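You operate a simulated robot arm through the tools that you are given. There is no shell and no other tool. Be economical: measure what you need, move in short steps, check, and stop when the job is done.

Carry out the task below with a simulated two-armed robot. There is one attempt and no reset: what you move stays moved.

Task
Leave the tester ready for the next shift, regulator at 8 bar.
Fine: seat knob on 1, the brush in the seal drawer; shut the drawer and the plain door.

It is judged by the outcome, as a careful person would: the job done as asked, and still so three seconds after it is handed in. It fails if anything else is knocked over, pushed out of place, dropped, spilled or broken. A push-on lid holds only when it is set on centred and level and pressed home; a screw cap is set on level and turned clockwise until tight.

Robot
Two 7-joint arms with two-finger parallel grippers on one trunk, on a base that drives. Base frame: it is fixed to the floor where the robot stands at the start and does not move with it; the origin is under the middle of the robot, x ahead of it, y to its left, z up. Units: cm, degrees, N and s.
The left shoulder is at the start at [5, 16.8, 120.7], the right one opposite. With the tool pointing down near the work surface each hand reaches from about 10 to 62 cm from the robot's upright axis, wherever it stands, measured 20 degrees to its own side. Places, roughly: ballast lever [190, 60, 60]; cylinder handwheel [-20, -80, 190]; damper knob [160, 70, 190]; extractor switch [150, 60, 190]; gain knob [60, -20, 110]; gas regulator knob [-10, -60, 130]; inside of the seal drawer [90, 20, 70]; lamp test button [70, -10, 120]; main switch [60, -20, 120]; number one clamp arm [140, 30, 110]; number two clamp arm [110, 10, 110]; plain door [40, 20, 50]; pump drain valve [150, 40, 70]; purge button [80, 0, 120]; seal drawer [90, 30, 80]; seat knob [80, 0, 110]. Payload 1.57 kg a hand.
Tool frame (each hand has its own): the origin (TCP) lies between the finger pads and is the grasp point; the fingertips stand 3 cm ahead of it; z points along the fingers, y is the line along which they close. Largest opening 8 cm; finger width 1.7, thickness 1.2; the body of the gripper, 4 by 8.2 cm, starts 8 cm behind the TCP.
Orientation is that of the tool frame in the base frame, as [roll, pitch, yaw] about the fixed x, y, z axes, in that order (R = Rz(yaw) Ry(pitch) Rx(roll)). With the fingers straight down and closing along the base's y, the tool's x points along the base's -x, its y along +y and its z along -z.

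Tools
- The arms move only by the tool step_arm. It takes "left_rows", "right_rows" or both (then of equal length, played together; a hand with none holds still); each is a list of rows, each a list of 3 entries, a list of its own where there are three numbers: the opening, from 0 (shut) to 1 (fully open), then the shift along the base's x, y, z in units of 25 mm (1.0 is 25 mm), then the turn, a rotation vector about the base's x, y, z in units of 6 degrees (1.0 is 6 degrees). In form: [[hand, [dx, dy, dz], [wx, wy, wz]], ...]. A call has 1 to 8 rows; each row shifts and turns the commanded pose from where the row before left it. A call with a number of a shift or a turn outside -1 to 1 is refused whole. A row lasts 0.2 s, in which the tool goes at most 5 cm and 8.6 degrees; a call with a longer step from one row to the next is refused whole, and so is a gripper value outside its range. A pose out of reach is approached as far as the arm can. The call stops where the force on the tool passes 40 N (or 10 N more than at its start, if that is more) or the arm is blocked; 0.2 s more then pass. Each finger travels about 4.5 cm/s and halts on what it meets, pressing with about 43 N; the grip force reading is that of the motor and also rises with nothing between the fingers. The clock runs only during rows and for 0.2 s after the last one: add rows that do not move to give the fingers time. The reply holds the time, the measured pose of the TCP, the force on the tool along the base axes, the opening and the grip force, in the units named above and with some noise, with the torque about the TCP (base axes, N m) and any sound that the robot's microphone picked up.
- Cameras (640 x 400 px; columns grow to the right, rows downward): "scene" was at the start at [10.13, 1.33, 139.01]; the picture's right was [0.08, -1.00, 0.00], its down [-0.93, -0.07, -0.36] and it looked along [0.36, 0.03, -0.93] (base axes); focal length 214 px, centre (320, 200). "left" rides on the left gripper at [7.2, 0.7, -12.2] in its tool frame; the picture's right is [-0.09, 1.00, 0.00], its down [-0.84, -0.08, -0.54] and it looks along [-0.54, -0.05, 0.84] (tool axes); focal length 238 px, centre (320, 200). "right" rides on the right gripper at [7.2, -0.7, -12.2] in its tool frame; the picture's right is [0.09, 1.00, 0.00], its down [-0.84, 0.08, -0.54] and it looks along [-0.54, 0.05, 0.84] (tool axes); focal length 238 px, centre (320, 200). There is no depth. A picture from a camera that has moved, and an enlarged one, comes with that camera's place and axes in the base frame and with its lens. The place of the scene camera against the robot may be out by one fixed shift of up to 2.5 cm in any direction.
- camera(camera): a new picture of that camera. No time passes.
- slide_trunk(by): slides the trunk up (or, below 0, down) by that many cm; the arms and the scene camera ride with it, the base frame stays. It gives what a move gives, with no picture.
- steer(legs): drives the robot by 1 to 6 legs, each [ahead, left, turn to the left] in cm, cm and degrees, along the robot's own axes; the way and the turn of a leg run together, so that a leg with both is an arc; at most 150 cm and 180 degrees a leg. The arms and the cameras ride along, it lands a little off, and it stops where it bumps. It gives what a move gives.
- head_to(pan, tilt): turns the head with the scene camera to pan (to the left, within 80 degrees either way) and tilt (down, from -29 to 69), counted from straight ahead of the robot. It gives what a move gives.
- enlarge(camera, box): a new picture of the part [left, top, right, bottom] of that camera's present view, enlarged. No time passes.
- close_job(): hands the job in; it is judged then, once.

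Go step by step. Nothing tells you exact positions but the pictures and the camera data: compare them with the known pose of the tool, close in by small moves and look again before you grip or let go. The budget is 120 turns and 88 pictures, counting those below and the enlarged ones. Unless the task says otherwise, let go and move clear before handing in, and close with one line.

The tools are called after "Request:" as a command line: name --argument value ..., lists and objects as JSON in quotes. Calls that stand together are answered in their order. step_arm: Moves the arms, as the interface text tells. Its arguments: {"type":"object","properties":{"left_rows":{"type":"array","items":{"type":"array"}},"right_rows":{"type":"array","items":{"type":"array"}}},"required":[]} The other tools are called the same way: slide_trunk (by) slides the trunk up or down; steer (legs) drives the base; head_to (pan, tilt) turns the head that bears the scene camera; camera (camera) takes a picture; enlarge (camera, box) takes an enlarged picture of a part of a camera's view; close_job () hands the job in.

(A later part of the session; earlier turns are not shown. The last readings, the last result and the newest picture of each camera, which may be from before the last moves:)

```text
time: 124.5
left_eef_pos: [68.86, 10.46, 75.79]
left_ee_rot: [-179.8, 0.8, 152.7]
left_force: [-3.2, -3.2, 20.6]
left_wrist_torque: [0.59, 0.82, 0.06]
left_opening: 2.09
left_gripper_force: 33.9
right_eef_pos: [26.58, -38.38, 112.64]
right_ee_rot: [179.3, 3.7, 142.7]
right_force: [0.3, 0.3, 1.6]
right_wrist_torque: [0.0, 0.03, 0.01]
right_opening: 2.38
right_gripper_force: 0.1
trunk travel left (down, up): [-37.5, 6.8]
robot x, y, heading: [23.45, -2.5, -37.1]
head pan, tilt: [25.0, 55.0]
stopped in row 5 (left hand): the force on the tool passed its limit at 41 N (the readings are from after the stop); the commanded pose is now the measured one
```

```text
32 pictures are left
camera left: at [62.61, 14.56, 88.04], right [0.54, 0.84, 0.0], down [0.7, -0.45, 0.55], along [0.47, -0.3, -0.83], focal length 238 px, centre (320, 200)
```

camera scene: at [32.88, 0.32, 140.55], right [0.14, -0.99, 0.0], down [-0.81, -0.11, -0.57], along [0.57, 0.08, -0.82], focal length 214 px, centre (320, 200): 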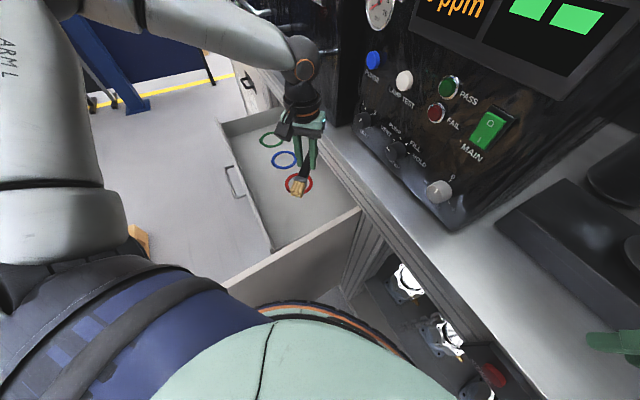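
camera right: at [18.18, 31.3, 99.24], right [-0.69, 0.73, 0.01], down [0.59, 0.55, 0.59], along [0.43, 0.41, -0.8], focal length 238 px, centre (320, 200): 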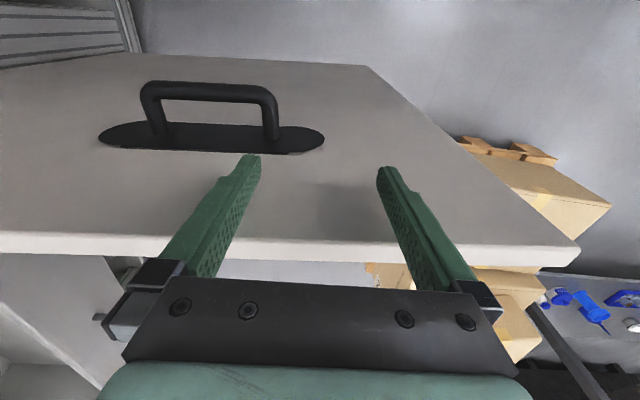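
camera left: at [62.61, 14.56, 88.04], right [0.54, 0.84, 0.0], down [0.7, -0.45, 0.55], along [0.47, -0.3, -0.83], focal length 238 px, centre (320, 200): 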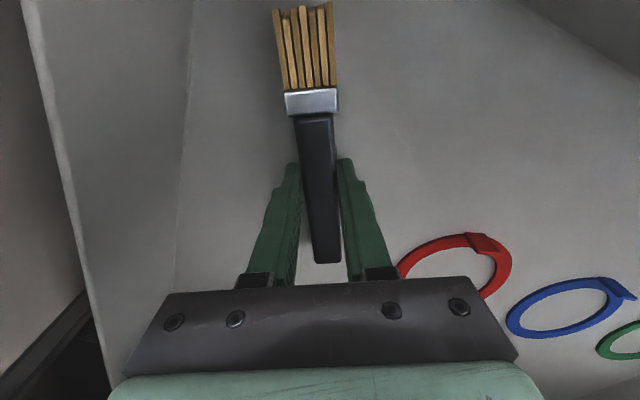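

The brush is down on the drawer floor. I'll ease up a hair and release.

Request:
step_arm --left_rows '[[0, [0, 0, 0.06], [0, 0, 0]], [0, [0, 0, 0.04], [0, 0, 0]], [0.5, [0, 0, 0], [0, 0, 0]], [0.5, [0, 0, 0], [0, 0, 0]], [0.5, [0, 0, 0], [0, 0, 0]], [0.5, [0, 0, 0.5], [0, 0, 0]], [0.5, [0, 0, 1], [0, 0, 0]], [0.5, [0, 0, 1], [0, 0, 0]]]'

Request:
camera --camera "left"

```text
time: 126.3
left_eef_pos: [68.67, 10.59, 82.28]
left_ee_rot: [-179.8, 0.5, 152.7]
left_force: [0.1, -0.9, -0.1]
left_wrist_torque: [0.01, 0.0, -0.01]
left_opening: 4.0
left_gripper_force: 0.1
right_eef_pos: [26.53, -38.37, 112.55]
right_ee_rot: [179.4, 3.6, 142.6]
right_force: [-0.4, 0.2, 0.3]
right_wrist_torque: [0.03, -0.01, 0.0]
right_opening: 2.4
right_gripper_force: 0.1
trunk travel left (down, up): [-37.5, 6.8]
robot x, y, heading: [23.37, -3.02, -37.3]
head pan, tilt: [25.0, 55.0]
```

```text
31 pictures are left
camera left: at [62.57, 14.73, 94.39], right [0.54, 0.84, 0.0], down [0.7, -0.45, 0.55], along [0.46, -0.3, -0.84], focal length 238 px, centre (320, 200)
```

left: 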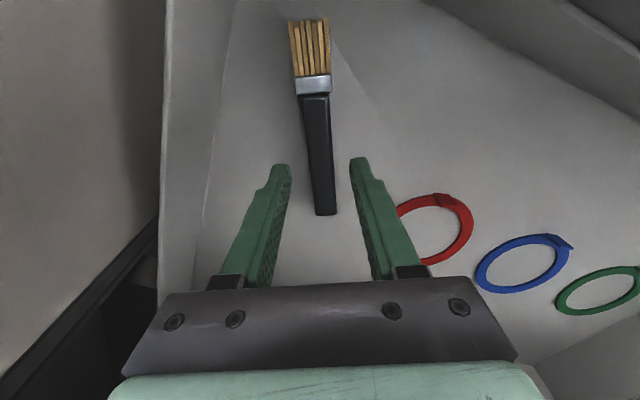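

The brush rests in the drawer. Now I'll raise both hands, move the left hand outside the drawer front, and tilt its fingers toward the bench for pushing.

Request:
step_arm --left_rows '[[0.4, [0, 0, 1], [0, 0, 0]], [0.4, [0, 0, 1], [0, 0, 0]], [0.4, [0, 0, 1], [0, 0, 0]], [0.4, [0, 0, 1], [0, 0, 0]], [0.2, [0, 0, 1], [0, 0, 0]], [0, [0, 0, 1], [0, 0, 0]], [0, [0, 0, 1], [0, 0, 0]]]' --right_rows '[[0.3, [0, 0, 1], [0, 0, 0]], [0.3, [0, 0, 1], [0, 0, 0]], [0.3, [0, 0, 1], [0, 0, 0]], [0.3, [0, 0, 1], [0, 0, 0]], [0.3, [0, 0, 1], [0, 0, 0]], [0.3, [0, 0, 0], [0, 0, 0]], [0.3, [0, 0, 0], [0, 0, 0]]]'

Request:
step_arm --left_rows '[[0, [-0.66, 1, 0], [-0.78, -0.62, 0]], [0, [-0.66, 1, 0], [-0.78, -0.62, 0]], [0, [-0.66, 1, 0], [-0.78, -0.62, 0]], [0, [-0.66, 1, 0], [-0.78, -0.62, 0]], [0, [-0.66, 1, 0], [-0.78, -0.62, 0]], [0, [-0.66, 1, 0], [-0.78, -0.62, 0]], [0, [-0.66, 1, 0], [-0.78, -0.62, 0]], [0, [-0.66, 1, 0], [-0.78, -0.62, 0]]]'

Request:
slide_trunk --by -10

Request:
camera --camera "left"

Request:
camera --camera "scene"

```text
time: 127.9
left_eef_pos: [68.81, 10.71, 99.84]
left_ee_rot: [179.9, 0.4, 152.8]
left_force: [0.3, -0.2, -1.1]
left_wrist_torque: [-0.03, 0.0, -0.01]
left_opening: 0.0
left_gripper_force: 20.2
right_eef_pos: [26.55, -38.24, 125.01]
right_ee_rot: [179.4, 3.7, 142.6]
right_force: [-1.2, -0.4, 0.7]
right_wrist_torque: [0.05, 0.03, 0.0]
right_opening: 2.41
right_gripper_force: 0.1
trunk travel left (down, up): [-37.5, 6.8]
robot x, y, heading: [23.29, -2.73, -37.1]
head pan, tilt: [25.0, 55.0]
```

```text
time: 129.7
left_eef_pos: [60.43, 27.94, 94.25]
left_ee_rot: [-157.3, 33.8, 157.3]
left_force: [1.1, 0.1, -0.2]
left_wrist_torque: [0.01, -0.01, -0.01]
left_opening: 0.0
left_gripper_force: 21.6
left hand out of reach, approached as far as the arm can: row 3, 4, 5, 6, 7, 8
right_eef_pos: [26.55, -38.41, 125.07]
right_ee_rot: [179.5, 3.4, 142.7]
right_force: [0.9, 0.5, 0.1]
right_wrist_torque: [0.01, 0.01, -0.02]
right_opening: 2.39
right_gripper_force: 0.2
trunk travel left (down, up): [-37.5, 6.8]
robot x, y, heading: [23.23, -2.71, -37.3]
head pan, tilt: [25.0, 55.0]
```

```text
time: 131.0
left_eef_pos: [60.4, 27.81, 84.18]
left_ee_rot: [-157.2, 33.7, 157.3]
left_force: [-0.1, 0.6, 0.1]
left_wrist_torque: [-0.02, -0.03, 0.0]
left_opening: 0.0
left_gripper_force: 21.9
right_eef_pos: [26.69, -38.26, 115.11]
right_ee_rot: [179.4, 3.6, 142.6]
right_force: [0.1, 1.1, 0.1]
right_wrist_torque: [0.0, -0.02, -0.01]
right_opening: 2.41
right_gripper_force: 0.1
trunk travel left (down, up): [-27.5, 16.8]
robot x, y, heading: [23.54, -2.48, -37.4]
head pan, tilt: [25.0, 55.0]
```

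```text
30 pictures are left
camera left: at [51.29, 37.56, 89.34], right [0.62, 0.74, -0.27], down [0.42, -0.03, 0.91], along [0.66, -0.68, -0.33], focal length 238 px, centre (320, 200)
```

left: 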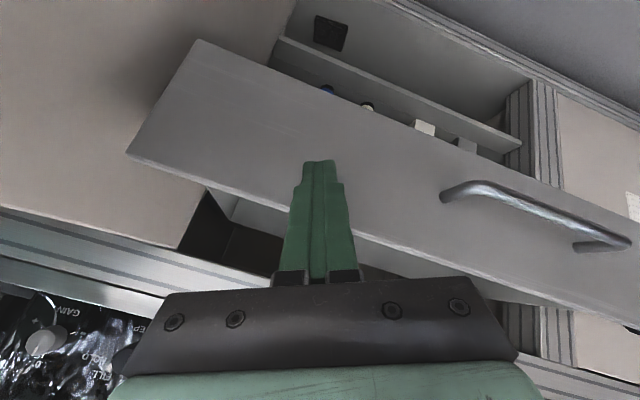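

```text
29 pictures are left
camera scene: at [34.19, -5.67, 130.56], right [-0.21, -0.98, 0.0], down [-0.8, 0.17, -0.57], along [0.56, -0.12, -0.82], focal length 214 px, centre (320, 200)
```

scene: 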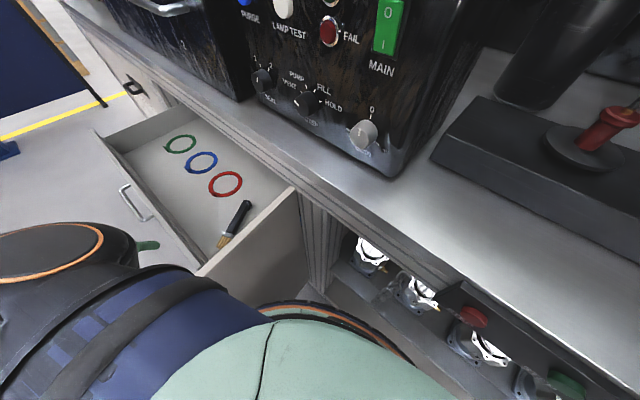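

The closed fingers point at the drawer front face. I'll lower about 4 cm and begin pushing toward the bench.

Request:
step_arm --left_rows '[[0, [0, 0, -0.8], [0, 0, 0]], [0, [0, 0, -0.8], [0, 0, 0]], [0, [0.4, -0.5, 0], [0, 0, 0]], [0, [0.5, -0.62, 0], [0, 0, 0]], [0, [0.5, -0.62, 0], [0, 0, 0]], [0, [0.5, -0.62, 0], [0, 0, 0]], [0, [0.5, -0.62, 0], [0, 0, 0]]]'

Request:
camera --camera "scene"

```text
time: 132.6
left_eef_pos: [66.54, 20.27, 80.22]
left_ee_rot: [-157.3, 33.7, 157.2]
left_force: [0.4, -1.0, 0.3]
left_wrist_torque: [-0.03, 0.01, 0.0]
left_opening: 0.02
left_gripper_force: 21.5
right_eef_pos: [26.55, -38.34, 115.1]
right_ee_rot: [179.5, 3.5, 142.7]
right_force: [-0.9, 0.6, 0.2]
right_wrist_torque: [0.02, -0.02, -0.01]
right_opening: 2.4
right_gripper_force: 0.1
trunk travel left (down, up): [-27.5, 16.8]
robot x, y, heading: [23.77, -3.15, -37.2]
head pan, tilt: [25.0, 55.0]
```

```text
28 pictures are left
camera scene: at [34.22, -5.68, 130.55], right [-0.21, -0.98, 0.0], down [-0.8, 0.17, -0.57], along [0.56, -0.12, -0.82], focal length 214 px, centre (320, 200)
```

scene: 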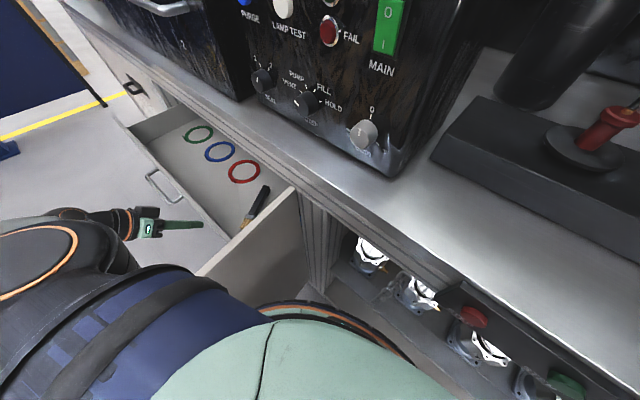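

The drawer slides in smoothly. Continuing to push.

Request:
step_arm --left_rows '[[0, [0.4, -0.5, 0], [0, 0, 0]], [0, [0.5, -0.62, 0], [0, 0, 0]], [0, [0.5, -0.62, 0], [0, 0, 0]], [0, [0.5, -0.62, 0], [0, 0, 0]], [0, [0.5, -0.62, 0], [0, 0, 0]], [0, [0.5, -0.62, 0], [0, 0, 0]], [0, [0.5, -0.62, 0], [0, 0, 0]], [0, [0.4, -0.5, 0], [0, 0, 0]]]'

Request:
camera --camera "scene"

```text
time: 134.4
left_eef_pos: [76.0, 8.37, 80.1]
left_ee_rot: [-157.3, 33.8, 157.4]
left_force: [-0.4, -0.2, 0.7]
left_wrist_torque: [0.01, 0.02, 0.02]
left_opening: 0.0
left_gripper_force: 21.7
right_eef_pos: [26.6, -38.35, 115.18]
right_ee_rot: [179.4, 3.4, 142.7]
right_force: [-0.5, -0.1, 0.0]
right_wrist_torque: [0.04, 0.0, 0.03]
right_opening: 2.38
right_gripper_force: 0.0
trunk travel left (down, up): [-27.5, 16.8]
robot x, y, heading: [23.62, -2.83, -37.2]
head pan, tilt: [25.0, 55.0]
```

```text
27 pictures are left
camera scene: at [34.22, -5.68, 130.55], right [-0.21, -0.98, 0.0], down [-0.8, 0.17, -0.57], along [0.56, -0.12, -0.82], focal length 214 px, centre (320, 200)
```

scene: 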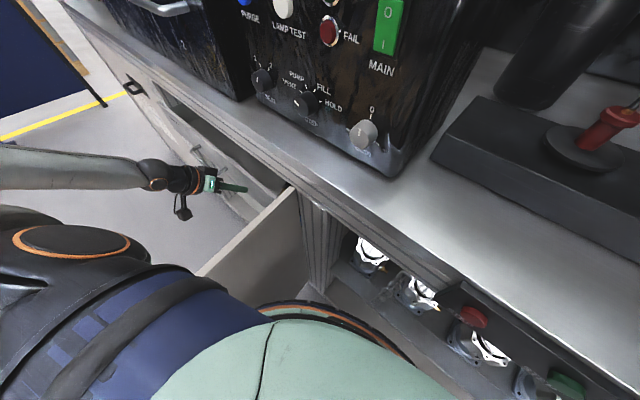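

About 10 cm to go. I'll push on in smaller steps watching for contact.

Request:
step_arm --left_rows '[[0, [0.4, -0.5, -0.1], [0, 0, 0]], [0, [0.4, -0.5, -0.1], [0, 0, 0]], [0, [0.4, -0.5, -0.1], [0, 0, 0]], [0, [0.3, -0.38, 0], [0, 0, 0]], [0, [0.3, -0.38, 0], [0, 0, 0]], [0, [0.3, -0.38, 0], [0, 0, 0]], [0, [0.3, -0.38, 0], [0, 0, 0]]]'

Request:
camera --camera "scene"

Request:
camera --camera "left"

```text
time: 136.0
left_eef_pos: [81.9, 1.1, 79.28]
left_ee_rot: [-157.3, 33.8, 157.3]
left_force: [0.2, 0.2, -0.5]
left_wrist_torque: [-0.01, 0.03, -0.01]
left_opening: 0.01
left_gripper_force: 21.1
right_eef_pos: [26.66, -38.29, 115.07]
right_ee_rot: [179.4, 3.4, 142.7]
right_force: [-0.4, -0.9, -0.2]
right_wrist_torque: [-0.04, 0.0, 0.0]
right_opening: 2.39
right_gripper_force: 0.1
trunk travel left (down, up): [-27.5, 16.8]
robot x, y, heading: [23.33, -2.87, -37.3]
head pan, tilt: [25.0, 55.0]
```

```text
26 pictures are left
camera scene: at [34.21, -5.68, 130.55], right [-0.21, -0.98, 0.0], down [-0.8, 0.17, -0.57], along [0.56, -0.12, -0.82], focal length 214 px, centre (320, 200)
```

scene: 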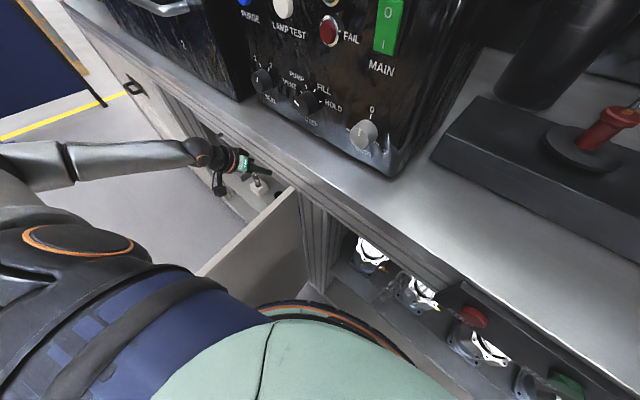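

```text
25 pictures are left
camera left: at [72.81, 10.71, 84.58], right [0.62, 0.74, -0.27], down [0.42, -0.03, 0.91], along [0.66, -0.68, -0.33], focal length 238 px, centre (320, 200)
```

left: 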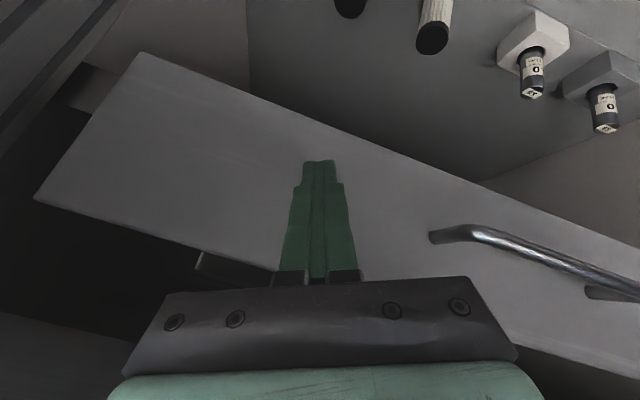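

The drawer is nearly in. Continuing gently until it meets its stop.

Request:
step_arm --left_rows '[[0, [0.3, -0.38, 0], [0, 0, 0]], [0, [0.3, -0.38, 0], [0, 0, 0]], [0, [0.3, -0.38, 0], [0, 0, 0]], [0, [0.2, -0.25, 0], [0, 0, 0]], [0, [0.2, -0.25, 0], [0, 0, 0]], [0, [0.2, -0.25, 0], [0, 0, 0]]]'

Request:
camera --camera "left"

```text
time: 136.4
left_eef_pos: [82.25, 0.72, 78.76]
left_ee_rot: [-158.0, 32.6, 157.1]
left_force: [-1.6, 1.4, -4.0]
left_wrist_torque: [-0.36, -0.13, -0.03]
left_opening: 0.0
left_gripper_force: 21.3
right_eef_pos: [26.68, -38.32, 115.02]
right_ee_rot: [179.4, 3.4, 142.8]
right_force: [1.2, -1.0, 0.9]
right_wrist_torque: [-0.01, 0.01, 0.01]
right_opening: 2.39
right_gripper_force: 0.1
trunk travel left (down, up): [-27.5, 16.8]
robot x, y, heading: [23.39, -2.72, -37.2]
head pan, tilt: [25.0, 55.0]
stopped in row 2 (left hand): the force on the tool passed its limit at 47 N (the readings are from after the stop); the commanded pose is now the measured one
```

```text
24 pictures are left
camera left: at [73.17, 10.31, 84.19], right [0.62, 0.74, -0.26], down [0.44, -0.04, 0.9], along [0.66, -0.67, -0.35], focal length 238 px, centre (320, 200)
```

left: 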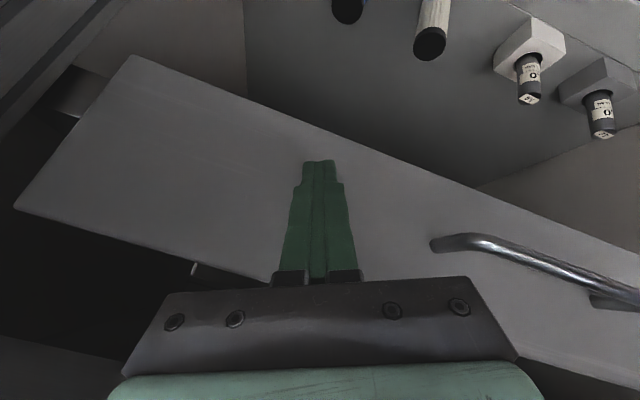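

Something stopped the push: either the drawer is home or my hand touched the bench rail. I'll zoom in to tell.

Request:
enlarge --camera "scene" --box '[140, 80, 320, 240]'

```text
2.50 times, centred on (230, 160) of scene
camera zoom: at [34.24, -5.7, 130.54], right [-0.21, -0.98, 0.0], down [-0.8, 0.17, -0.57], along [0.56, -0.12, -0.82], focal length 536 px, centre (545, 300)
```

zoom: 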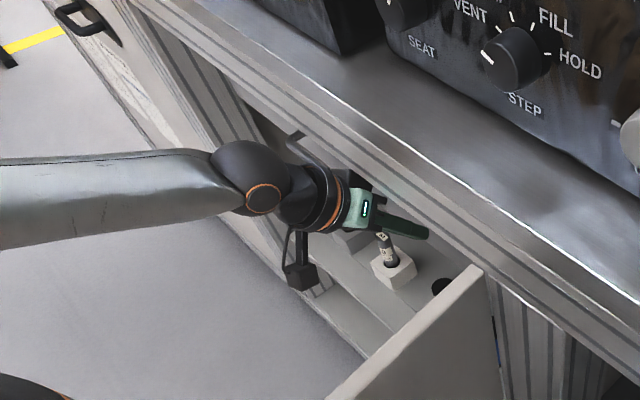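

The gripper body looks to be against the rail. I'll back off slightly, lower, flatten the fingers by 18°, and push again.

Request:
step_arm --left_rows '[[0, [-0.4, 0.5, -0.3], [0, 0, 0]], [0, [-0.1, 0.12, -0.4], [-0.78, -0.62, 0]], [0, [0, 0, -0.3], [-0.78, -0.62, 0]], [0, [0, 0, 0], [-0.78, -0.62, 0]], [0, [0, 0, 0], [0, 0, 0]]]'

Request:
step_arm --left_rows '[[0, [0.3, -0.38, 0], [0, 0, 0]], [0, [0.3, -0.38, 0], [0, 0, 0]], [0, [0.2, -0.25, 0], [0, 0, 0]], [0, [0.2, -0.25, 0], [0, 0, 0]], [0, [0.2, -0.25, 0], [0, 0, 0]], [0, [0.2, -0.25, 0], [0, 0, 0]], [0, [0.2, -0.25, 0], [0, 0, 0]]]'

Request:
camera --camera "left"

```text
time: 137.6
left_eef_pos: [81.0, 2.31, 76.32]
left_ee_rot: [-145.1, 47.9, 165.4]
left_force: [-0.7, 0.6, 0.2]
left_wrist_torque: [0.01, 0.0, 0.03]
left_opening: 0.0
left_gripper_force: 21.7
right_eef_pos: [26.69, -38.21, 115.13]
right_ee_rot: [179.4, 3.5, 142.8]
right_force: [0.0, -0.6, -0.9]
right_wrist_torque: [0.03, 0.03, 0.0]
right_opening: 2.42
right_gripper_force: 0.1
trunk travel left (down, up): [-27.5, 16.8]
robot x, y, heading: [23.86, -2.62, -37.0]
head pan, tilt: [25.0, 55.0]
```

```text
time: 138.4
left_eef_pos: [82.31, 0.53, 76.29]
left_ee_rot: [-145.5, 47.8, 165.1]
left_force: [-15.3, 18.2, 17.1]
left_wrist_torque: [-0.4, -0.07, -0.27]
left_opening: 0.0
left_gripper_force: 21.1
right_eef_pos: [26.46, -38.17, 115.11]
right_ee_rot: [179.3, 3.7, 143.0]
right_force: [0.0, -1.3, 0.8]
right_wrist_torque: [0.02, 0.01, 0.0]
right_opening: 2.38
right_gripper_force: 0.2
trunk travel left (down, up): [-27.5, 16.8]
robot x, y, heading: [23.37, -2.93, -36.8]
head pan, tilt: [25.0, 55.0]
stopped in row 3 (left hand): the force on the tool passed its limit at 50 N (the readings are from after the stop); the commanded pose is now the measured one
```

```text
22 pictures are left
camera left: at [72.53, 11.04, 77.54], right [0.67, 0.67, -0.31], down [0.25, 0.18, 0.95], along [0.69, -0.72, -0.05], focal length 238 px, centre (320, 200)
```

left: 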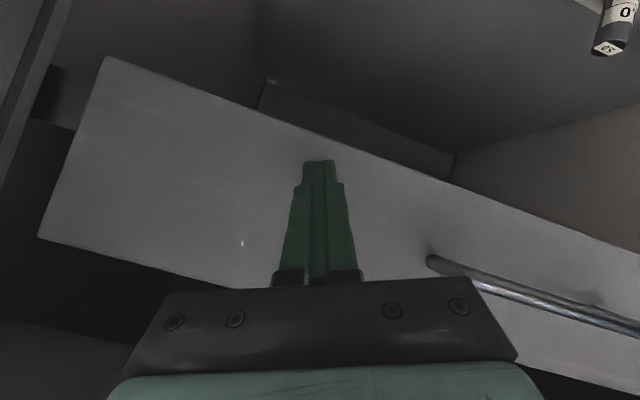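

The push-back now came squarely from the drawer stop, so the drawer is shut. I'll withdraw the hand outward and upward.

Request:
step_arm --left_rows '[[0, [-0.5, 0.62, 0], [0, 0, 0]], [0, [-0.5, 0.62, 0], [0, 0, 0]], [0, [-0.5, 0.62, 0], [0, 0, 0]], [0, [-0.5, 0.62, 0.3], [0, 0, 0]], [0, [-0.4, 0.5, 1], [0, 0, 0]], [0, [-0.4, 0.5, 1], [0, 0, 0]], [0, [-0.3, 0.4, 1], [0, 0, 0]], [0, [-0.2, 0.2, 1], [0, 0, 0]]]'

Request:
step_arm --left_rows '[[0, [0, 0, 1], [0, 0, 0]], [0, [0, 0, 1], [0, 0, 0]], [0, [0, 0, 1], [0, 0, 0]], [0, [0, 0, 1], [0, 0, 0]], [0, [-0.5, 0, 0.5], [0, 0, 0]], [0, [-1, 0, 0], [0, 0, 0]], [0, [-1, 0, 0], [0, 0, 0]], [0, [-1, 0, 0], [0, 0, 0]]]'

Request:
camera --camera "scene"

```text
time: 140.2
left_eef_pos: [74.26, 10.77, 86.82]
left_ee_rot: [-145.8, 47.6, 165.1]
left_force: [-0.1, -0.1, 1.0]
left_wrist_torque: [-0.03, 0.01, 0.01]
left_opening: 0.01
left_gripper_force: 21.0
left hand out of reach, approached as far as the arm can: row 5, 6
right_eef_pos: [26.74, -38.19, 115.13]
right_ee_rot: [179.4, 3.6, 142.8]
right_force: [0.5, -0.4, -0.6]
right_wrist_torque: [-0.02, -0.02, 0.0]
right_opening: 2.42
right_gripper_force: 0.2
trunk travel left (down, up): [-27.5, 16.8]
robot x, y, heading: [23.24, -2.55, -36.9]
head pan, tilt: [25.0, 55.0]
```

```text
time: 142.0
left_eef_pos: [65.46, 14.08, 96.24]
left_ee_rot: [-145.7, 47.6, 165.0]
left_force: [0.4, -0.7, -0.3]
left_wrist_torque: [-0.02, -0.01, -0.02]
left_opening: 0.0
left_gripper_force: 21.4
left hand out of reach, approached as far as the arm can: row 2, 3, 4, 5
right_eef_pos: [26.64, -38.24, 115.13]
right_ee_rot: [179.5, 3.7, 142.8]
right_force: [-0.5, 0.0, 0.6]
right_wrist_torque: [0.0, 0.0, 0.01]
right_opening: 2.39
right_gripper_force: 0.0
trunk travel left (down, up): [-27.5, 16.8]
robot x, y, heading: [23.77, -2.44, -37.0]
head pan, tilt: [25.0, 55.0]
```

```text
21 pictures are left
camera scene: at [34.12, -5.56, 130.56], right [-0.21, -0.98, 0.0], down [-0.8, 0.17, -0.57], along [0.56, -0.12, -0.82], focal length 214 px, centre (320, 200)
```

scene: 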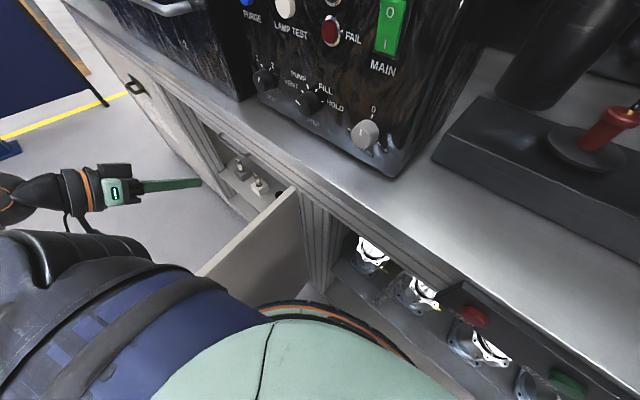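

The drawer is in and the drawer bay is clear. While I'm here I'll set the seat knob: raise the trunk, level the left fingers toward the panel and look at the knob closely.

Request:
slide_trunk --by 10

Request:
step_arm --left_rows '[[0, [0.45, -0.33, 0.13], [-0.73, -0.58, 0.17]], [0, [0.45, -0.33, 0.13], [-0.73, -0.58, 0.17]], [0.3, [0.45, -0.33, 0.13], [-0.73, -0.58, 0.17]], [0.6, [0.45, -0.33, 0.13], [-0.73, -0.58, 0.17]], [0.8, [0.45, -0.33, 0.13], [-0.73, -0.58, 0.17]], [0.8, [0.45, -0.33, 0.13], [-0.73, -0.58, 0.17]], [0.8, [0, 0, 0], [0, 0, 0]]]'

Request:
camera --camera "left"

```text
time: 143.3
left_eef_pos: [65.56, 14.14, 106.18]
left_ee_rot: [-145.7, 47.6, 165.1]
left_force: [-0.1, 0.3, 0.3]
left_wrist_torque: [-0.02, 0.01, 0.01]
left_opening: 0.02
left_gripper_force: 21.4
right_eef_pos: [26.8, -38.24, 125.07]
right_ee_rot: [179.4, 3.5, 143.0]
right_force: [-0.5, 0.0, 0.0]
right_wrist_torque: [0.01, 0.01, 0.0]
right_opening: 2.42
right_gripper_force: 0.0
trunk travel left (down, up): [-37.5, 6.8]
robot x, y, heading: [22.94, -2.77, -37.1]
head pan, tilt: [25.0, 55.0]
```

```text
time: 144.9
left_eef_pos: [72.2, 9.14, 108.22]
left_ee_rot: [-90.6, 64.2, -141.4]
left_force: [-1.0, 0.2, -0.8]
left_wrist_torque: [0.02, -0.01, -0.02]
left_opening: 6.39
left_gripper_force: 0.1
right_eef_pos: [26.66, -38.07, 125.07]
right_ee_rot: [179.5, 3.5, 142.8]
right_force: [0.2, 0.5, 0.4]
right_wrist_torque: [0.05, -0.01, 0.0]
right_opening: 2.4
right_gripper_force: 0.0
trunk travel left (down, up): [-37.5, 6.8]
robot x, y, heading: [23.15, -2.76, -36.9]
head pan, tilt: [25.0, 55.0]
```

```text
20 pictures are left
camera left: at [62.53, 17.2, 101.47], right [0.73, 0.59, -0.35], down [-0.11, 0.6, 0.79], along [0.68, -0.53, 0.5], focal length 238 px, centre (320, 200)
```

left: 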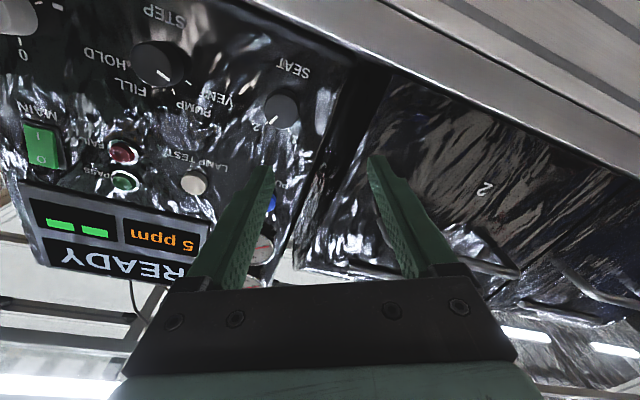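

The seat knob is visible (image inverted). I'll enlarge it to read its pointer.

Request:
enlarge --camera "left" --box '[220, 50, 340, 150]'

```text
4.00 times, centred on (280, 100) of left
camera zoom: at [62.53, 17.2, 101.47], right [0.73, 0.59, -0.35], down [-0.11, 0.6, 0.79], along [0.68, -0.53, 0.5], focal length 953 px, centre (480, 600)
```

zoom: 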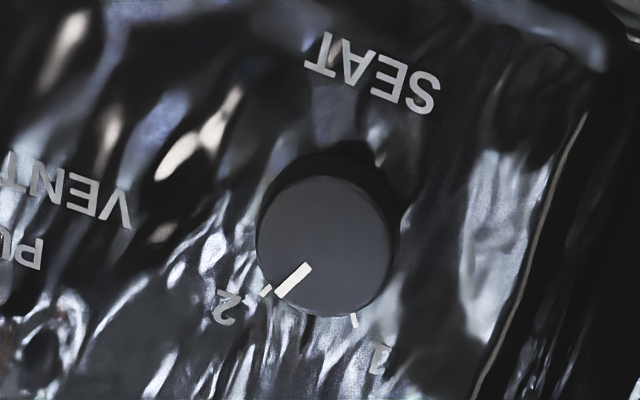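

The seat knob points at 2 and must turn about 60° counter-clockwise to 1. I'll line up with its axis and advance part way.

Request:
step_arm --left_rows '[[0.8, [-0.31, -0.25, -0.2], [0, 0, 0]], [0.8, [-0.31, -0.25, -0.2], [0, 0, 0]], [0.8, [0.6, -0.78, 0], [0, 0, 0]], [0.8, [0.6, -0.78, 0], [0, 0, 0]], [0.8, [0, 0, 0], [0, 0, 0]]]'

Request:
camera --camera "left"

```text
time: 146.1
left_eef_pos: [73.57, 3.96, 107.13]
left_ee_rot: [-90.8, 64.4, -141.6]
left_force: [1.3, 0.1, 0.2]
left_wrist_torque: [0.03, -0.02, 0.0]
left_opening: 6.4
left_gripper_force: 0.0
right_eef_pos: [26.66, -38.09, 125.11]
right_ee_rot: [179.4, 3.7, 142.9]
right_force: [-0.6, -0.1, 0.3]
right_wrist_torque: [0.01, 0.0, 0.0]
right_opening: 2.37
right_gripper_force: 0.1
trunk travel left (down, up): [-37.5, 6.8]
robot x, y, heading: [23.31, -2.33, -37.1]
head pan, tilt: [25.0, 55.0]
```

```text
18 pictures are left
camera left: at [63.92, 12.05, 100.42], right [0.73, 0.59, -0.35], down [-0.11, 0.6, 0.79], along [0.68, -0.54, 0.5], focal length 238 px, centre (320, 200)
```

left: 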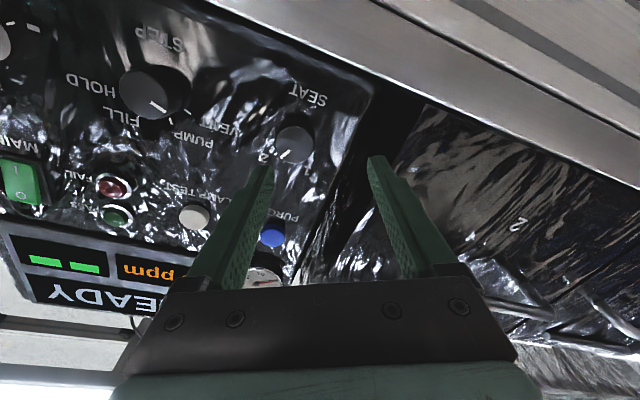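

The knob face works out to n≈-48.6, height 107.3, about 2 cm to one side of my axis. I'll shift over and advance around it carefully.

Request:
step_arm --left_rows '[[0.8, [-0.3, -0.25, 0.05], [0, 0, 0]], [0.8, [-0.3, -0.25, 0.05], [0, 0, 0]], [0.8, [0.3, -0.37, 0], [0, 0, 0]], [0.8, [0.3, -0.37, 0], [0, 0, 0]], [0.8, [0, 0, 0], [0, 0, 0]]]'

Request:
camera --camera "left"

```text
time: 147.3
left_eef_pos: [73.7, 1.0, 107.33]
left_ee_rot: [-90.7, 64.4, -141.5]
left_force: [-0.3, 0.1, 0.4]
left_wrist_torque: [0.06, 0.0, -0.02]
left_opening: 6.42
left_gripper_force: 0.0
right_eef_pos: [26.63, -38.11, 125.06]
right_ee_rot: [179.3, 3.6, 142.9]
right_force: [-0.4, 0.1, 0.0]
right_wrist_torque: [-0.02, 0.01, 0.0]
right_opening: 2.39
right_gripper_force: 0.1
trunk travel left (down, up): [-37.5, 6.8]
robot x, y, heading: [23.58, -2.66, -36.8]
head pan, tilt: [25.0, 55.0]
```

```text
17 pictures are left
camera left: at [63.97, 8.98, 100.69], right [0.73, 0.59, -0.35], down [-0.11, 0.6, 0.79], along [0.68, -0.54, 0.5], focal length 238 px, centre (320, 200)
```

left: 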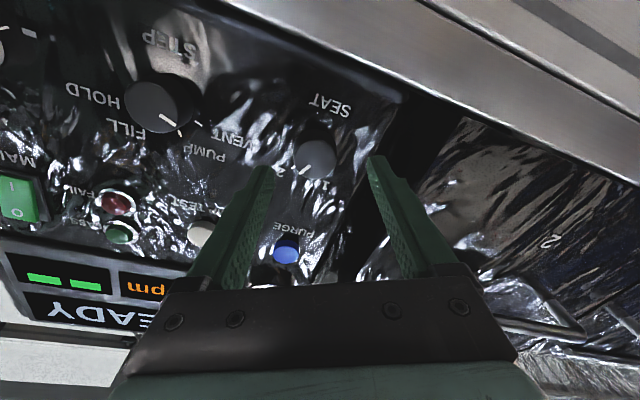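

The knob is now between the finger lines, about 5 cm ahead. Advancing 3.5 cm and closing on it.

Request:
step_arm --left_rows '[[0.8, [0.28, -0.37, 0.06], [0, 0, 0]], [0.8, [0.28, -0.37, 0.06], [0, 0, 0]], [0.8, [0.28, -0.37, 0], [0, 0, 0]], [0, [0, 0, 0], [0, 0, 0]], [0, [0, 0, 0], [0, 0, 0]], [0, [0, 0, 0], [0, 0, 0]], [0, [0, 0, 0], [0, 0, 0]]]'

Request:
camera --camera "left"

```text
time: 148.9
left_eef_pos: [75.62, -1.83, 107.76]
left_ee_rot: [-90.5, 64.5, -141.7]
left_force: [-6.1, -6.0, 3.4]
left_wrist_torque: [-0.11, -0.08, -0.48]
left_opening: 3.57
left_gripper_force: 35.2
right_eef_pos: [26.63, -38.29, 125.15]
right_ee_rot: [179.4, 3.7, 142.9]
right_force: [0.2, -0.2, 0.0]
right_wrist_torque: [0.04, 0.02, -0.02]
right_opening: 2.41
right_gripper_force: 0.0
trunk travel left (down, up): [-37.5, 6.8]
robot x, y, heading: [23.56, -2.34, -36.9]
head pan, tilt: [25.0, 55.0]
```

```text
16 pictures are left
camera left: at [65.96, 6.17, 101.08], right [0.73, 0.59, -0.35], down [-0.11, 0.6, 0.79], along [0.67, -0.54, 0.5], focal length 238 px, centre (320, 200)
```

left: 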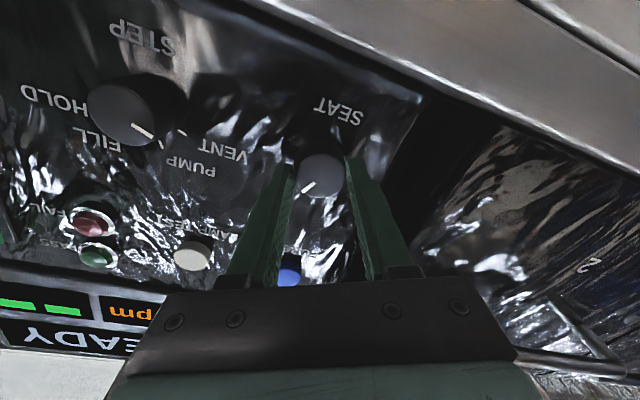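

The knob is gripped. Turning it counter-clockwise.

Request:
step_arm --left_rows '[[0, [-0.05, -0.04, 0], [-0.62, 0.78, 0]], [0, [-0.05, -0.04, 0], [-0.62, 0.78, 0]], [0, [0, 0, 0], [-0.62, 0.78, 0]], [0, [0, 0, 0], [-0.62, 0.78, 0]], [0, [0, 0, 0], [-0.62, 0.78, 0]], [0, [0, 0, 0], [-0.62, 0.78, 0]], [0, [0, 0, 0], [-0.62, 0.78, 0]], [0, [0, 0, 0], [-0.62, 0.78, 0]]]'

Request:
camera --camera "left"

```text
time: 150.7
left_eef_pos: [75.47, -2.03, 107.87]
left_ee_rot: [-90.3, 16.7, -141.5]
left_force: [3.5, 1.0, 20.5]
left_wrist_torque: [-0.29, -0.38, 0.13]
left_opening: 3.49
left_gripper_force: 42.0
right_eef_pos: [26.56, -38.22, 125.2]
right_ee_rot: [179.4, 3.6, 142.9]
right_force: [-0.7, 0.0, 1.0]
right_wrist_torque: [0.03, 0.02, 0.0]
right_opening: 2.38
right_gripper_force: 0.0
trunk travel left (down, up): [-37.5, 6.8]
robot x, y, heading: [23.33, -3.0, -37.3]
head pan, tilt: [25.0, 55.0]
```

```text
15 pictures are left
camera left: at [62.59, 3.49, 105.31], right [0.29, 0.24, -0.93], down [0.27, 0.91, 0.32], along [0.92, -0.34, 0.2], focal length 238 px, centre (320, 200)
```

left: 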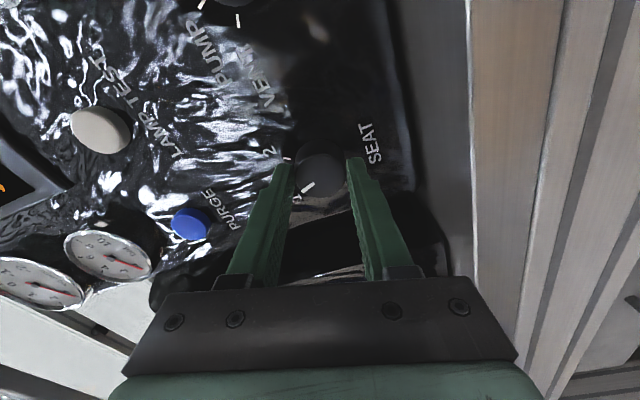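

The pointer is close to 1. Zooming to check.

Request:
enlarge --camera "left" --box '[260, 130, 380, 230]'

```text
4.00 times, centred on (320, 180) of left
camera zoom: at [62.59, 3.49, 105.31], right [0.29, 0.24, -0.93], down [0.27, 0.91, 0.32], along [0.92, -0.34, 0.2], focal length 953 px, centre (320, 280)
```

zoom: 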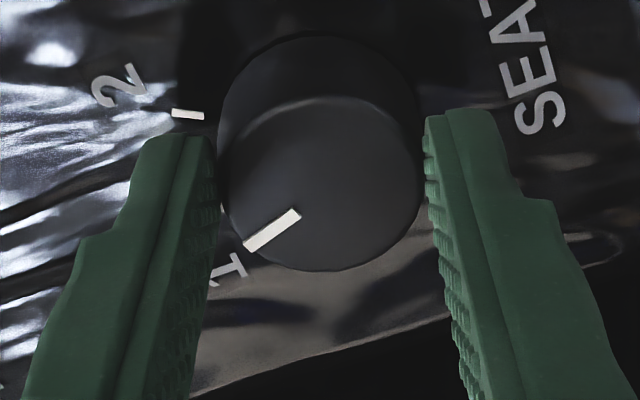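

The pointer still needs about 12° more to reach 1. Turning the rest, then I'll release and back off to check.

Request:
step_arm --left_rows '[[0, [0, 0, 0], [-0.62, 0.78, 0]], [0, [0, 0, 0], [-0.62, 0.78, 0]], [0, [0, 0, 0], [0, 0, 0]], [0.8, [0, 0, 0], [0, 0, 0]], [0.8, [0, 0, 0], [0, 0, 0]], [0.8, [0, 0, 0], [0, 0, 0]], [0.8, [-0.5, 0.62, 0], [0, 0, 0]], [0.8, [-0.6, 0.78, 0], [0, 0, 0]]]'

Request:
step_arm --left_rows '[[0.8, [-0.6, 0.78, 0], [0, 0, 0]], [0.8, [-0.6, 0.78, 0], [0, 0, 0]], [0.8, [-0.6, 0.78, 0], [0, 0, 0]]]'

Request:
enlarge --camera "left" --box '[220, 50, 420, 175]'

```text
time: 152.5
left_eef_pos: [72.8, 1.46, 107.74]
left_ee_rot: [-90.7, 4.6, -141.6]
left_force: [0.7, 0.5, -0.9]
left_wrist_torque: [0.01, -0.01, -0.04]
left_opening: 6.39
left_gripper_force: 0.1
right_eef_pos: [26.61, -38.19, 125.07]
right_ee_rot: [179.4, 3.5, 142.9]
right_force: [1.7, -0.2, -0.1]
right_wrist_torque: [-0.02, 0.03, 0.0]
right_opening: 2.39
right_gripper_force: 0.1
trunk travel left (down, up): [-37.5, 6.8]
robot x, y, heading: [23.25, -2.76, -36.9]
head pan, tilt: [25.0, 55.0]
```

```text
time: 153.3
left_eef_pos: [71.36, 3.45, 107.73]
left_ee_rot: [-90.7, 4.6, -141.5]
left_force: [0.5, 0.1, -0.7]
left_wrist_torque: [0.04, -0.01, 0.01]
left_opening: 6.41
left_gripper_force: 0.1
left hand out of reach, approached as far as the arm can: row 2, 3
right_eef_pos: [26.54, -38.22, 124.99]
right_ee_rot: [179.4, 3.6, 142.9]
right_force: [0.2, 0.0, 0.5]
right_wrist_torque: [-0.02, 0.01, 0.02]
right_opening: 2.38
right_gripper_force: 0.0
trunk travel left (down, up): [-37.5, 6.8]
robot x, y, heading: [23.21, -2.6, -37.3]
head pan, tilt: [25.0, 55.0]
```

```text
3.20 times, centred on (320, 112) of left
camera zoom: at [58.15, 8.7, 106.6], right [0.13, 0.12, -0.98], down [0.31, 0.94, 0.15], along [0.94, -0.33, 0.08], focal length 763 px, centre (320, 480)
```

zoom: 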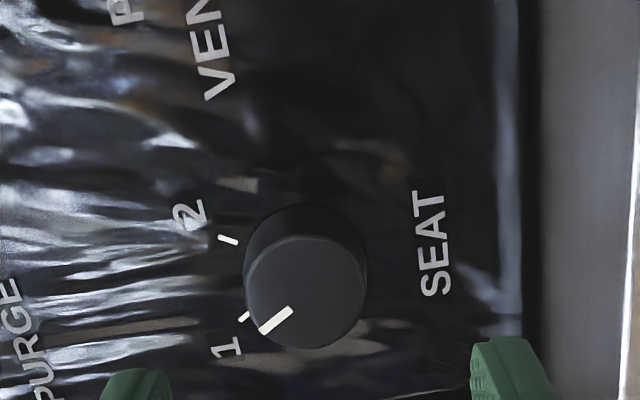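

The seat knob now points at 1. Next the door: I'll back out away from the bench and column, and turn to face the door.

Request:
steer --legs '[[-25, 6.8, 0], [-16.9, -12.5, 0], [0, 0, 75]]'

Request:
step_arm --left_rows '[[0, [0.75, -0.95, 0], [0, 0, 0]], [0, [0.75, -0.95, 0], [0, 0, 0]], [0, [0.75, -0.95, 0], [0, 0, 0]], [0, [0.75, -0.95, 0], [0, 0, 0]], [0, [0.75, -0.95, 0], [0, 0, 0]], [0, [0.75, -0.95, 0], [0, 0, 0]], [0, [0.75, -0.95, 0], [0, 0, 0]]]'

```text
time: 159.8
left_eef_pos: [-6.87, 65.79, 107.69]
left_ee_rot: [-90.7, 4.6, -66.3]
left_force: [0.1, 0.0, 0.9]
left_wrist_torque: [-0.03, -0.01, 0.0]
left_opening: 6.39
left_gripper_force: 0.1
right_eef_pos: [21.92, 12.15, 125.03]
right_ee_rot: [179.4, 3.5, -142.0]
right_force: [0.1, 0.5, 0.6]
right_wrist_torque: [0.04, -0.02, -0.05]
right_opening: 2.42
right_gripper_force: 0.1
trunk travel left (down, up): [-37.5, 6.8]
robot x, y, heading: [-13.56, 17.73, 38.0]
head pan, tilt: [25.0, 55.0]
```

```text
time: 161.4
left_eef_pos: [7.11, 53.44, 102.92]
left_ee_rot: [-90.6, 4.8, -66.3]
left_force: [0.0, -0.1, -0.1]
left_wrist_torque: [-0.01, -0.01, 0.0]
left_opening: 0.0
left_gripper_force: 21.4
left hand out of reach, approached as far as the arm can: row 1, 2, 3, 4, 5
right_eef_pos: [21.99, 12.04, 124.98]
right_ee_rot: [179.4, 3.5, -142.0]
right_force: [-0.4, -1.2, 0.5]
right_wrist_torque: [0.0, 0.0, 0.04]
right_opening: 2.38
right_gripper_force: 0.0
trunk travel left (down, up): [-37.5, 6.8]
robot x, y, heading: [-13.29, 17.58, 38.3]
head pan, tilt: [25.0, 55.0]
```

I'm facing the door with the left fist forward. I'll pull the right hand in, lower the trunk so the fist is just below the door's top edge, and line up near the free edge.

Request:
step_arm --right_rows '[[0.3, [-0.62, 0.78, 0], [0, 0, 0]], [0.3, [-0.62, 0.78, 0], [0, 0, 0]], [0.3, [-0.62, 0.78, 0], [0, 0, 0]], [0.3, [-0.62, 0.78, 0], [0, 0, 0]]]'

Request:
steer --legs '[[-9, -13, 0]]'

Request:
slide_trunk --by -18

Request:
camera --camera "scene"

```text
time: 162.4
left_eef_pos: [7.08, 53.49, 102.94]
left_ee_rot: [-90.6, 4.6, -66.4]
left_force: [-0.1, 0.2, -0.4]
left_wrist_torque: [0.0, 0.01, -0.02]
left_opening: 0.0
left_gripper_force: 21.0
right_eef_pos: [15.61, 19.9, 125.03]
right_ee_rot: [179.4, 3.5, -142.0]
right_force: [0.8, -0.1, -0.6]
right_wrist_torque: [-0.01, -0.01, 0.01]
right_opening: 2.4
right_gripper_force: 0.1
trunk travel left (down, up): [-37.5, 6.8]
robot x, y, heading: [-13.58, 18.25, 38.1]
head pan, tilt: [25.0, 55.0]
```

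```text
time: 164.2
left_eef_pos: [8.15, 37.73, 102.98]
left_ee_rot: [-90.6, 4.6, -66.4]
left_force: [0.4, -0.2, 0.6]
left_wrist_torque: [0.0, 0.0, -0.03]
left_opening: 0.02
left_gripper_force: 21.5
right_eef_pos: [16.6, 4.05, 125.12]
right_ee_rot: [179.4, 3.6, -142.0]
right_force: [0.0, -1.1, -0.1]
right_wrist_torque: [0.0, -0.01, 0.03]
right_opening: 2.4
right_gripper_force: 0.1
trunk travel left (down, up): [-37.5, 6.8]
robot x, y, heading: [-12.14, 2.22, 38.1]
head pan, tilt: [25.0, 55.0]
```

```text
time: 166.2
left_eef_pos: [8.09, 37.76, 85.09]
left_ee_rot: [-90.6, 4.6, -66.5]
left_force: [0.0, -0.1, -0.1]
left_wrist_torque: [-0.01, 0.02, 0.0]
left_opening: 0.03
left_gripper_force: 21.4
right_eef_pos: [16.77, 4.12, 106.96]
right_ee_rot: [179.4, 3.5, -142.0]
right_force: [0.3, 0.2, 0.5]
right_wrist_torque: [0.0, -0.02, 0.03]
right_opening: 2.4
right_gripper_force: 0.1
trunk travel left (down, up): [-19.5, 24.8]
robot x, y, heading: [-12.66, 2.19, 38.1]
head pan, tilt: [25.0, 55.0]
```

```text
12 pictures are left
camera scene: at [-5.48, 12.06, 122.56], right [0.89, -0.45, 0.0], down [-0.37, -0.73, -0.57], along [0.26, 0.51, -0.82], focal length 214 px, centre (320, 200)
```

scene: 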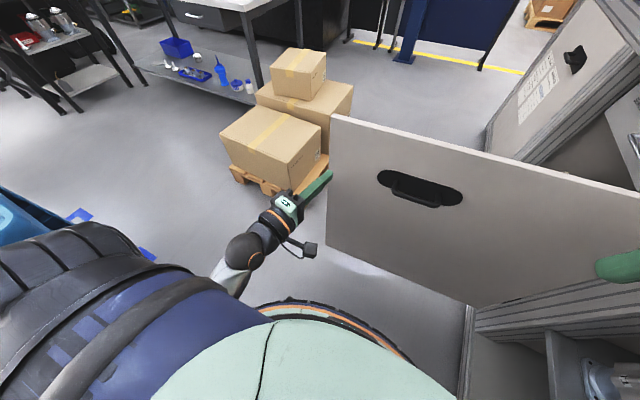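

The fist is level with the upper door near its free edge. I'll move slightly inward to touch, then drive in an arc about the hinge to swing the door shut.

Request:
steer --legs '[[9, -5, 0], [27.5, 21.5, -30]]'

Request:
camera --camera "scene"

```text
time: 169.4
left_eef_pos: [49.83, 54.79, 84.83]
left_ee_rot: [-90.6, 4.5, -96.3]
left_force: [-0.6, 0.4, -0.5]
left_wrist_torque: [0.0, 0.0, 0.02]
left_opening: 0.0
left_gripper_force: 21.1
right_eef_pos: [40.47, 21.2, 106.98]
right_ee_rot: [179.4, 3.5, -172.0]
right_force: [0.4, -0.5, 0.3]
right_wrist_torque: [0.01, 0.0, -0.02]
right_opening: 2.4
right_gripper_force: 0.1
trunk travel left (down, up): [-19.5, 24.8]
robot x, y, heading: [14.38, 34.1, 8.4]
head pan, tilt: [25.0, 55.0]
```

```text
11 pictures are left
camera scene: at [24.84, 39.6, 122.55], right [0.55, -0.84, 0.0], down [-0.69, -0.45, -0.57], along [0.48, 0.31, -0.82], focal length 214 px, centre (320, 200)
```

scene: 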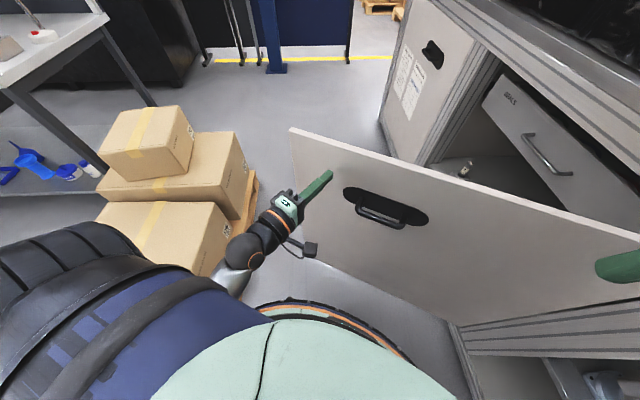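

The door is swinging as planned and the drawer is in. Continuing the arc.

Request:
steer --legs '[[27.5, 21.5, -30]]'

Request:
steer --legs '[[22, 17, -24]]'

Request:
camera --camera "scene"

```text
time: 171.9
left_eef_pos: [84.84, 51.98, 84.95]
left_ee_rot: [-90.6, 4.6, -126.5]
left_force: [0.4, 1.6, -0.5]
left_wrist_torque: [0.04, 0.0, -0.01]
left_opening: 0.01
left_gripper_force: 20.6
right_eef_pos: [59.93, 27.74, 107.08]
right_ee_rot: [179.4, 3.6, 157.9]
right_force: [0.3, 0.4, 0.0]
right_wrist_torque: [0.01, 0.04, 0.02]
right_opening: 2.42
right_gripper_force: 0.2
trunk travel left (down, up): [-19.5, 24.8]
robot x, y, heading: [44.09, 52.01, -22.0]
head pan, tilt: [25.0, 55.0]
```

```text
time: 174.1
left_eef_pos: [108.87, 36.9, 84.97]
left_ee_rot: [-90.6, 4.7, -150.6]
left_force: [0.1, 0.0, 0.0]
left_wrist_torque: [-0.01, 0.01, 0.01]
left_opening: 0.01
left_gripper_force: 21.6
right_eef_pos: [76.09, 24.98, 107.07]
right_ee_rot: [179.4, 3.5, 133.7]
right_force: [0.4, -0.2, 0.2]
right_wrist_torque: [-0.01, -0.03, 0.03]
right_opening: 2.39
right_gripper_force: 0.1
trunk travel left (down, up): [-19.5, 24.8]
robot x, y, heading: [71.39, 53.97, -46.2]
head pan, tilt: [25.0, 55.0]
```

```text
10 pictures are left
camera scene: at [81.46, 49.21, 122.55], right [-0.36, -0.93, 0.0], down [-0.76, 0.3, -0.57], along [0.53, -0.21, -0.82], focal length 214 px, centre (320, 200)
```

scene: 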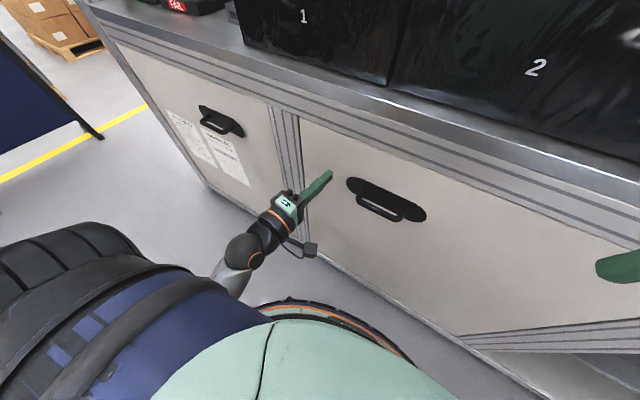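

The door is almost shut. I'll press it home with the arm.

Request:
step_arm --left_rows '[[0, [0.3, -0.38, 0], [0, 0, 0]], [0, [0.3, -0.38, 0], [0, 0, 0]], [0, [0.3, -0.38, 0], [0, 0, 0]], [0, [0.3, -0.38, 0], [0, 0, 0]], [0, [0.3, -0.38, 0], [0, 0, 0]], [0, [0.3, -0.38, 0], [0, 0, 0]], [0, [0.3, -0.38, 0], [0, 0, 0]], [0, [0.3, -0.38, 0], [0, 0, 0]]]'

Request:
camera --camera "scene"

```text
time: 175.6
left_eef_pos: [113.83, 31.77, 84.73]
left_ee_rot: [-91.4, 5.6, -150.1]
left_force: [-11.2, 14.4, 1.4]
left_wrist_torque: [-0.03, -0.14, 0.08]
left_opening: 0.02
left_gripper_force: 21.0
right_eef_pos: [76.07, 25.09, 107.03]
right_ee_rot: [179.4, 3.6, 133.8]
right_force: [0.9, -0.4, 0.4]
right_wrist_torque: [-0.01, -0.01, 0.01]
right_opening: 2.39
right_gripper_force: 0.0
trunk travel left (down, up): [-19.5, 24.8]
robot x, y, heading: [71.49, 53.89, -46.1]
head pan, tilt: [25.0, 55.0]
stopped in row 7 (left hand): the force on the tool passed its limit at 52 N (the readings are from after the stop); the commanded pose is now the measured one
```

```text
9 pictures are left
camera scene: at [81.31, 49.39, 122.57], right [-0.36, -0.93, 0.0], down [-0.76, 0.29, -0.57], along [0.54, -0.21, -0.82], focal length 214 px, centre (320, 200)
```

scene: 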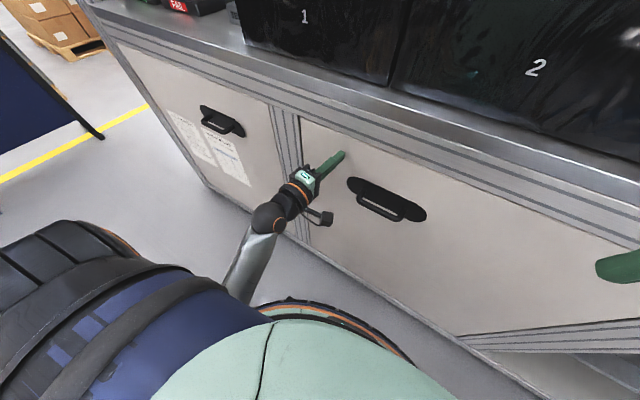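

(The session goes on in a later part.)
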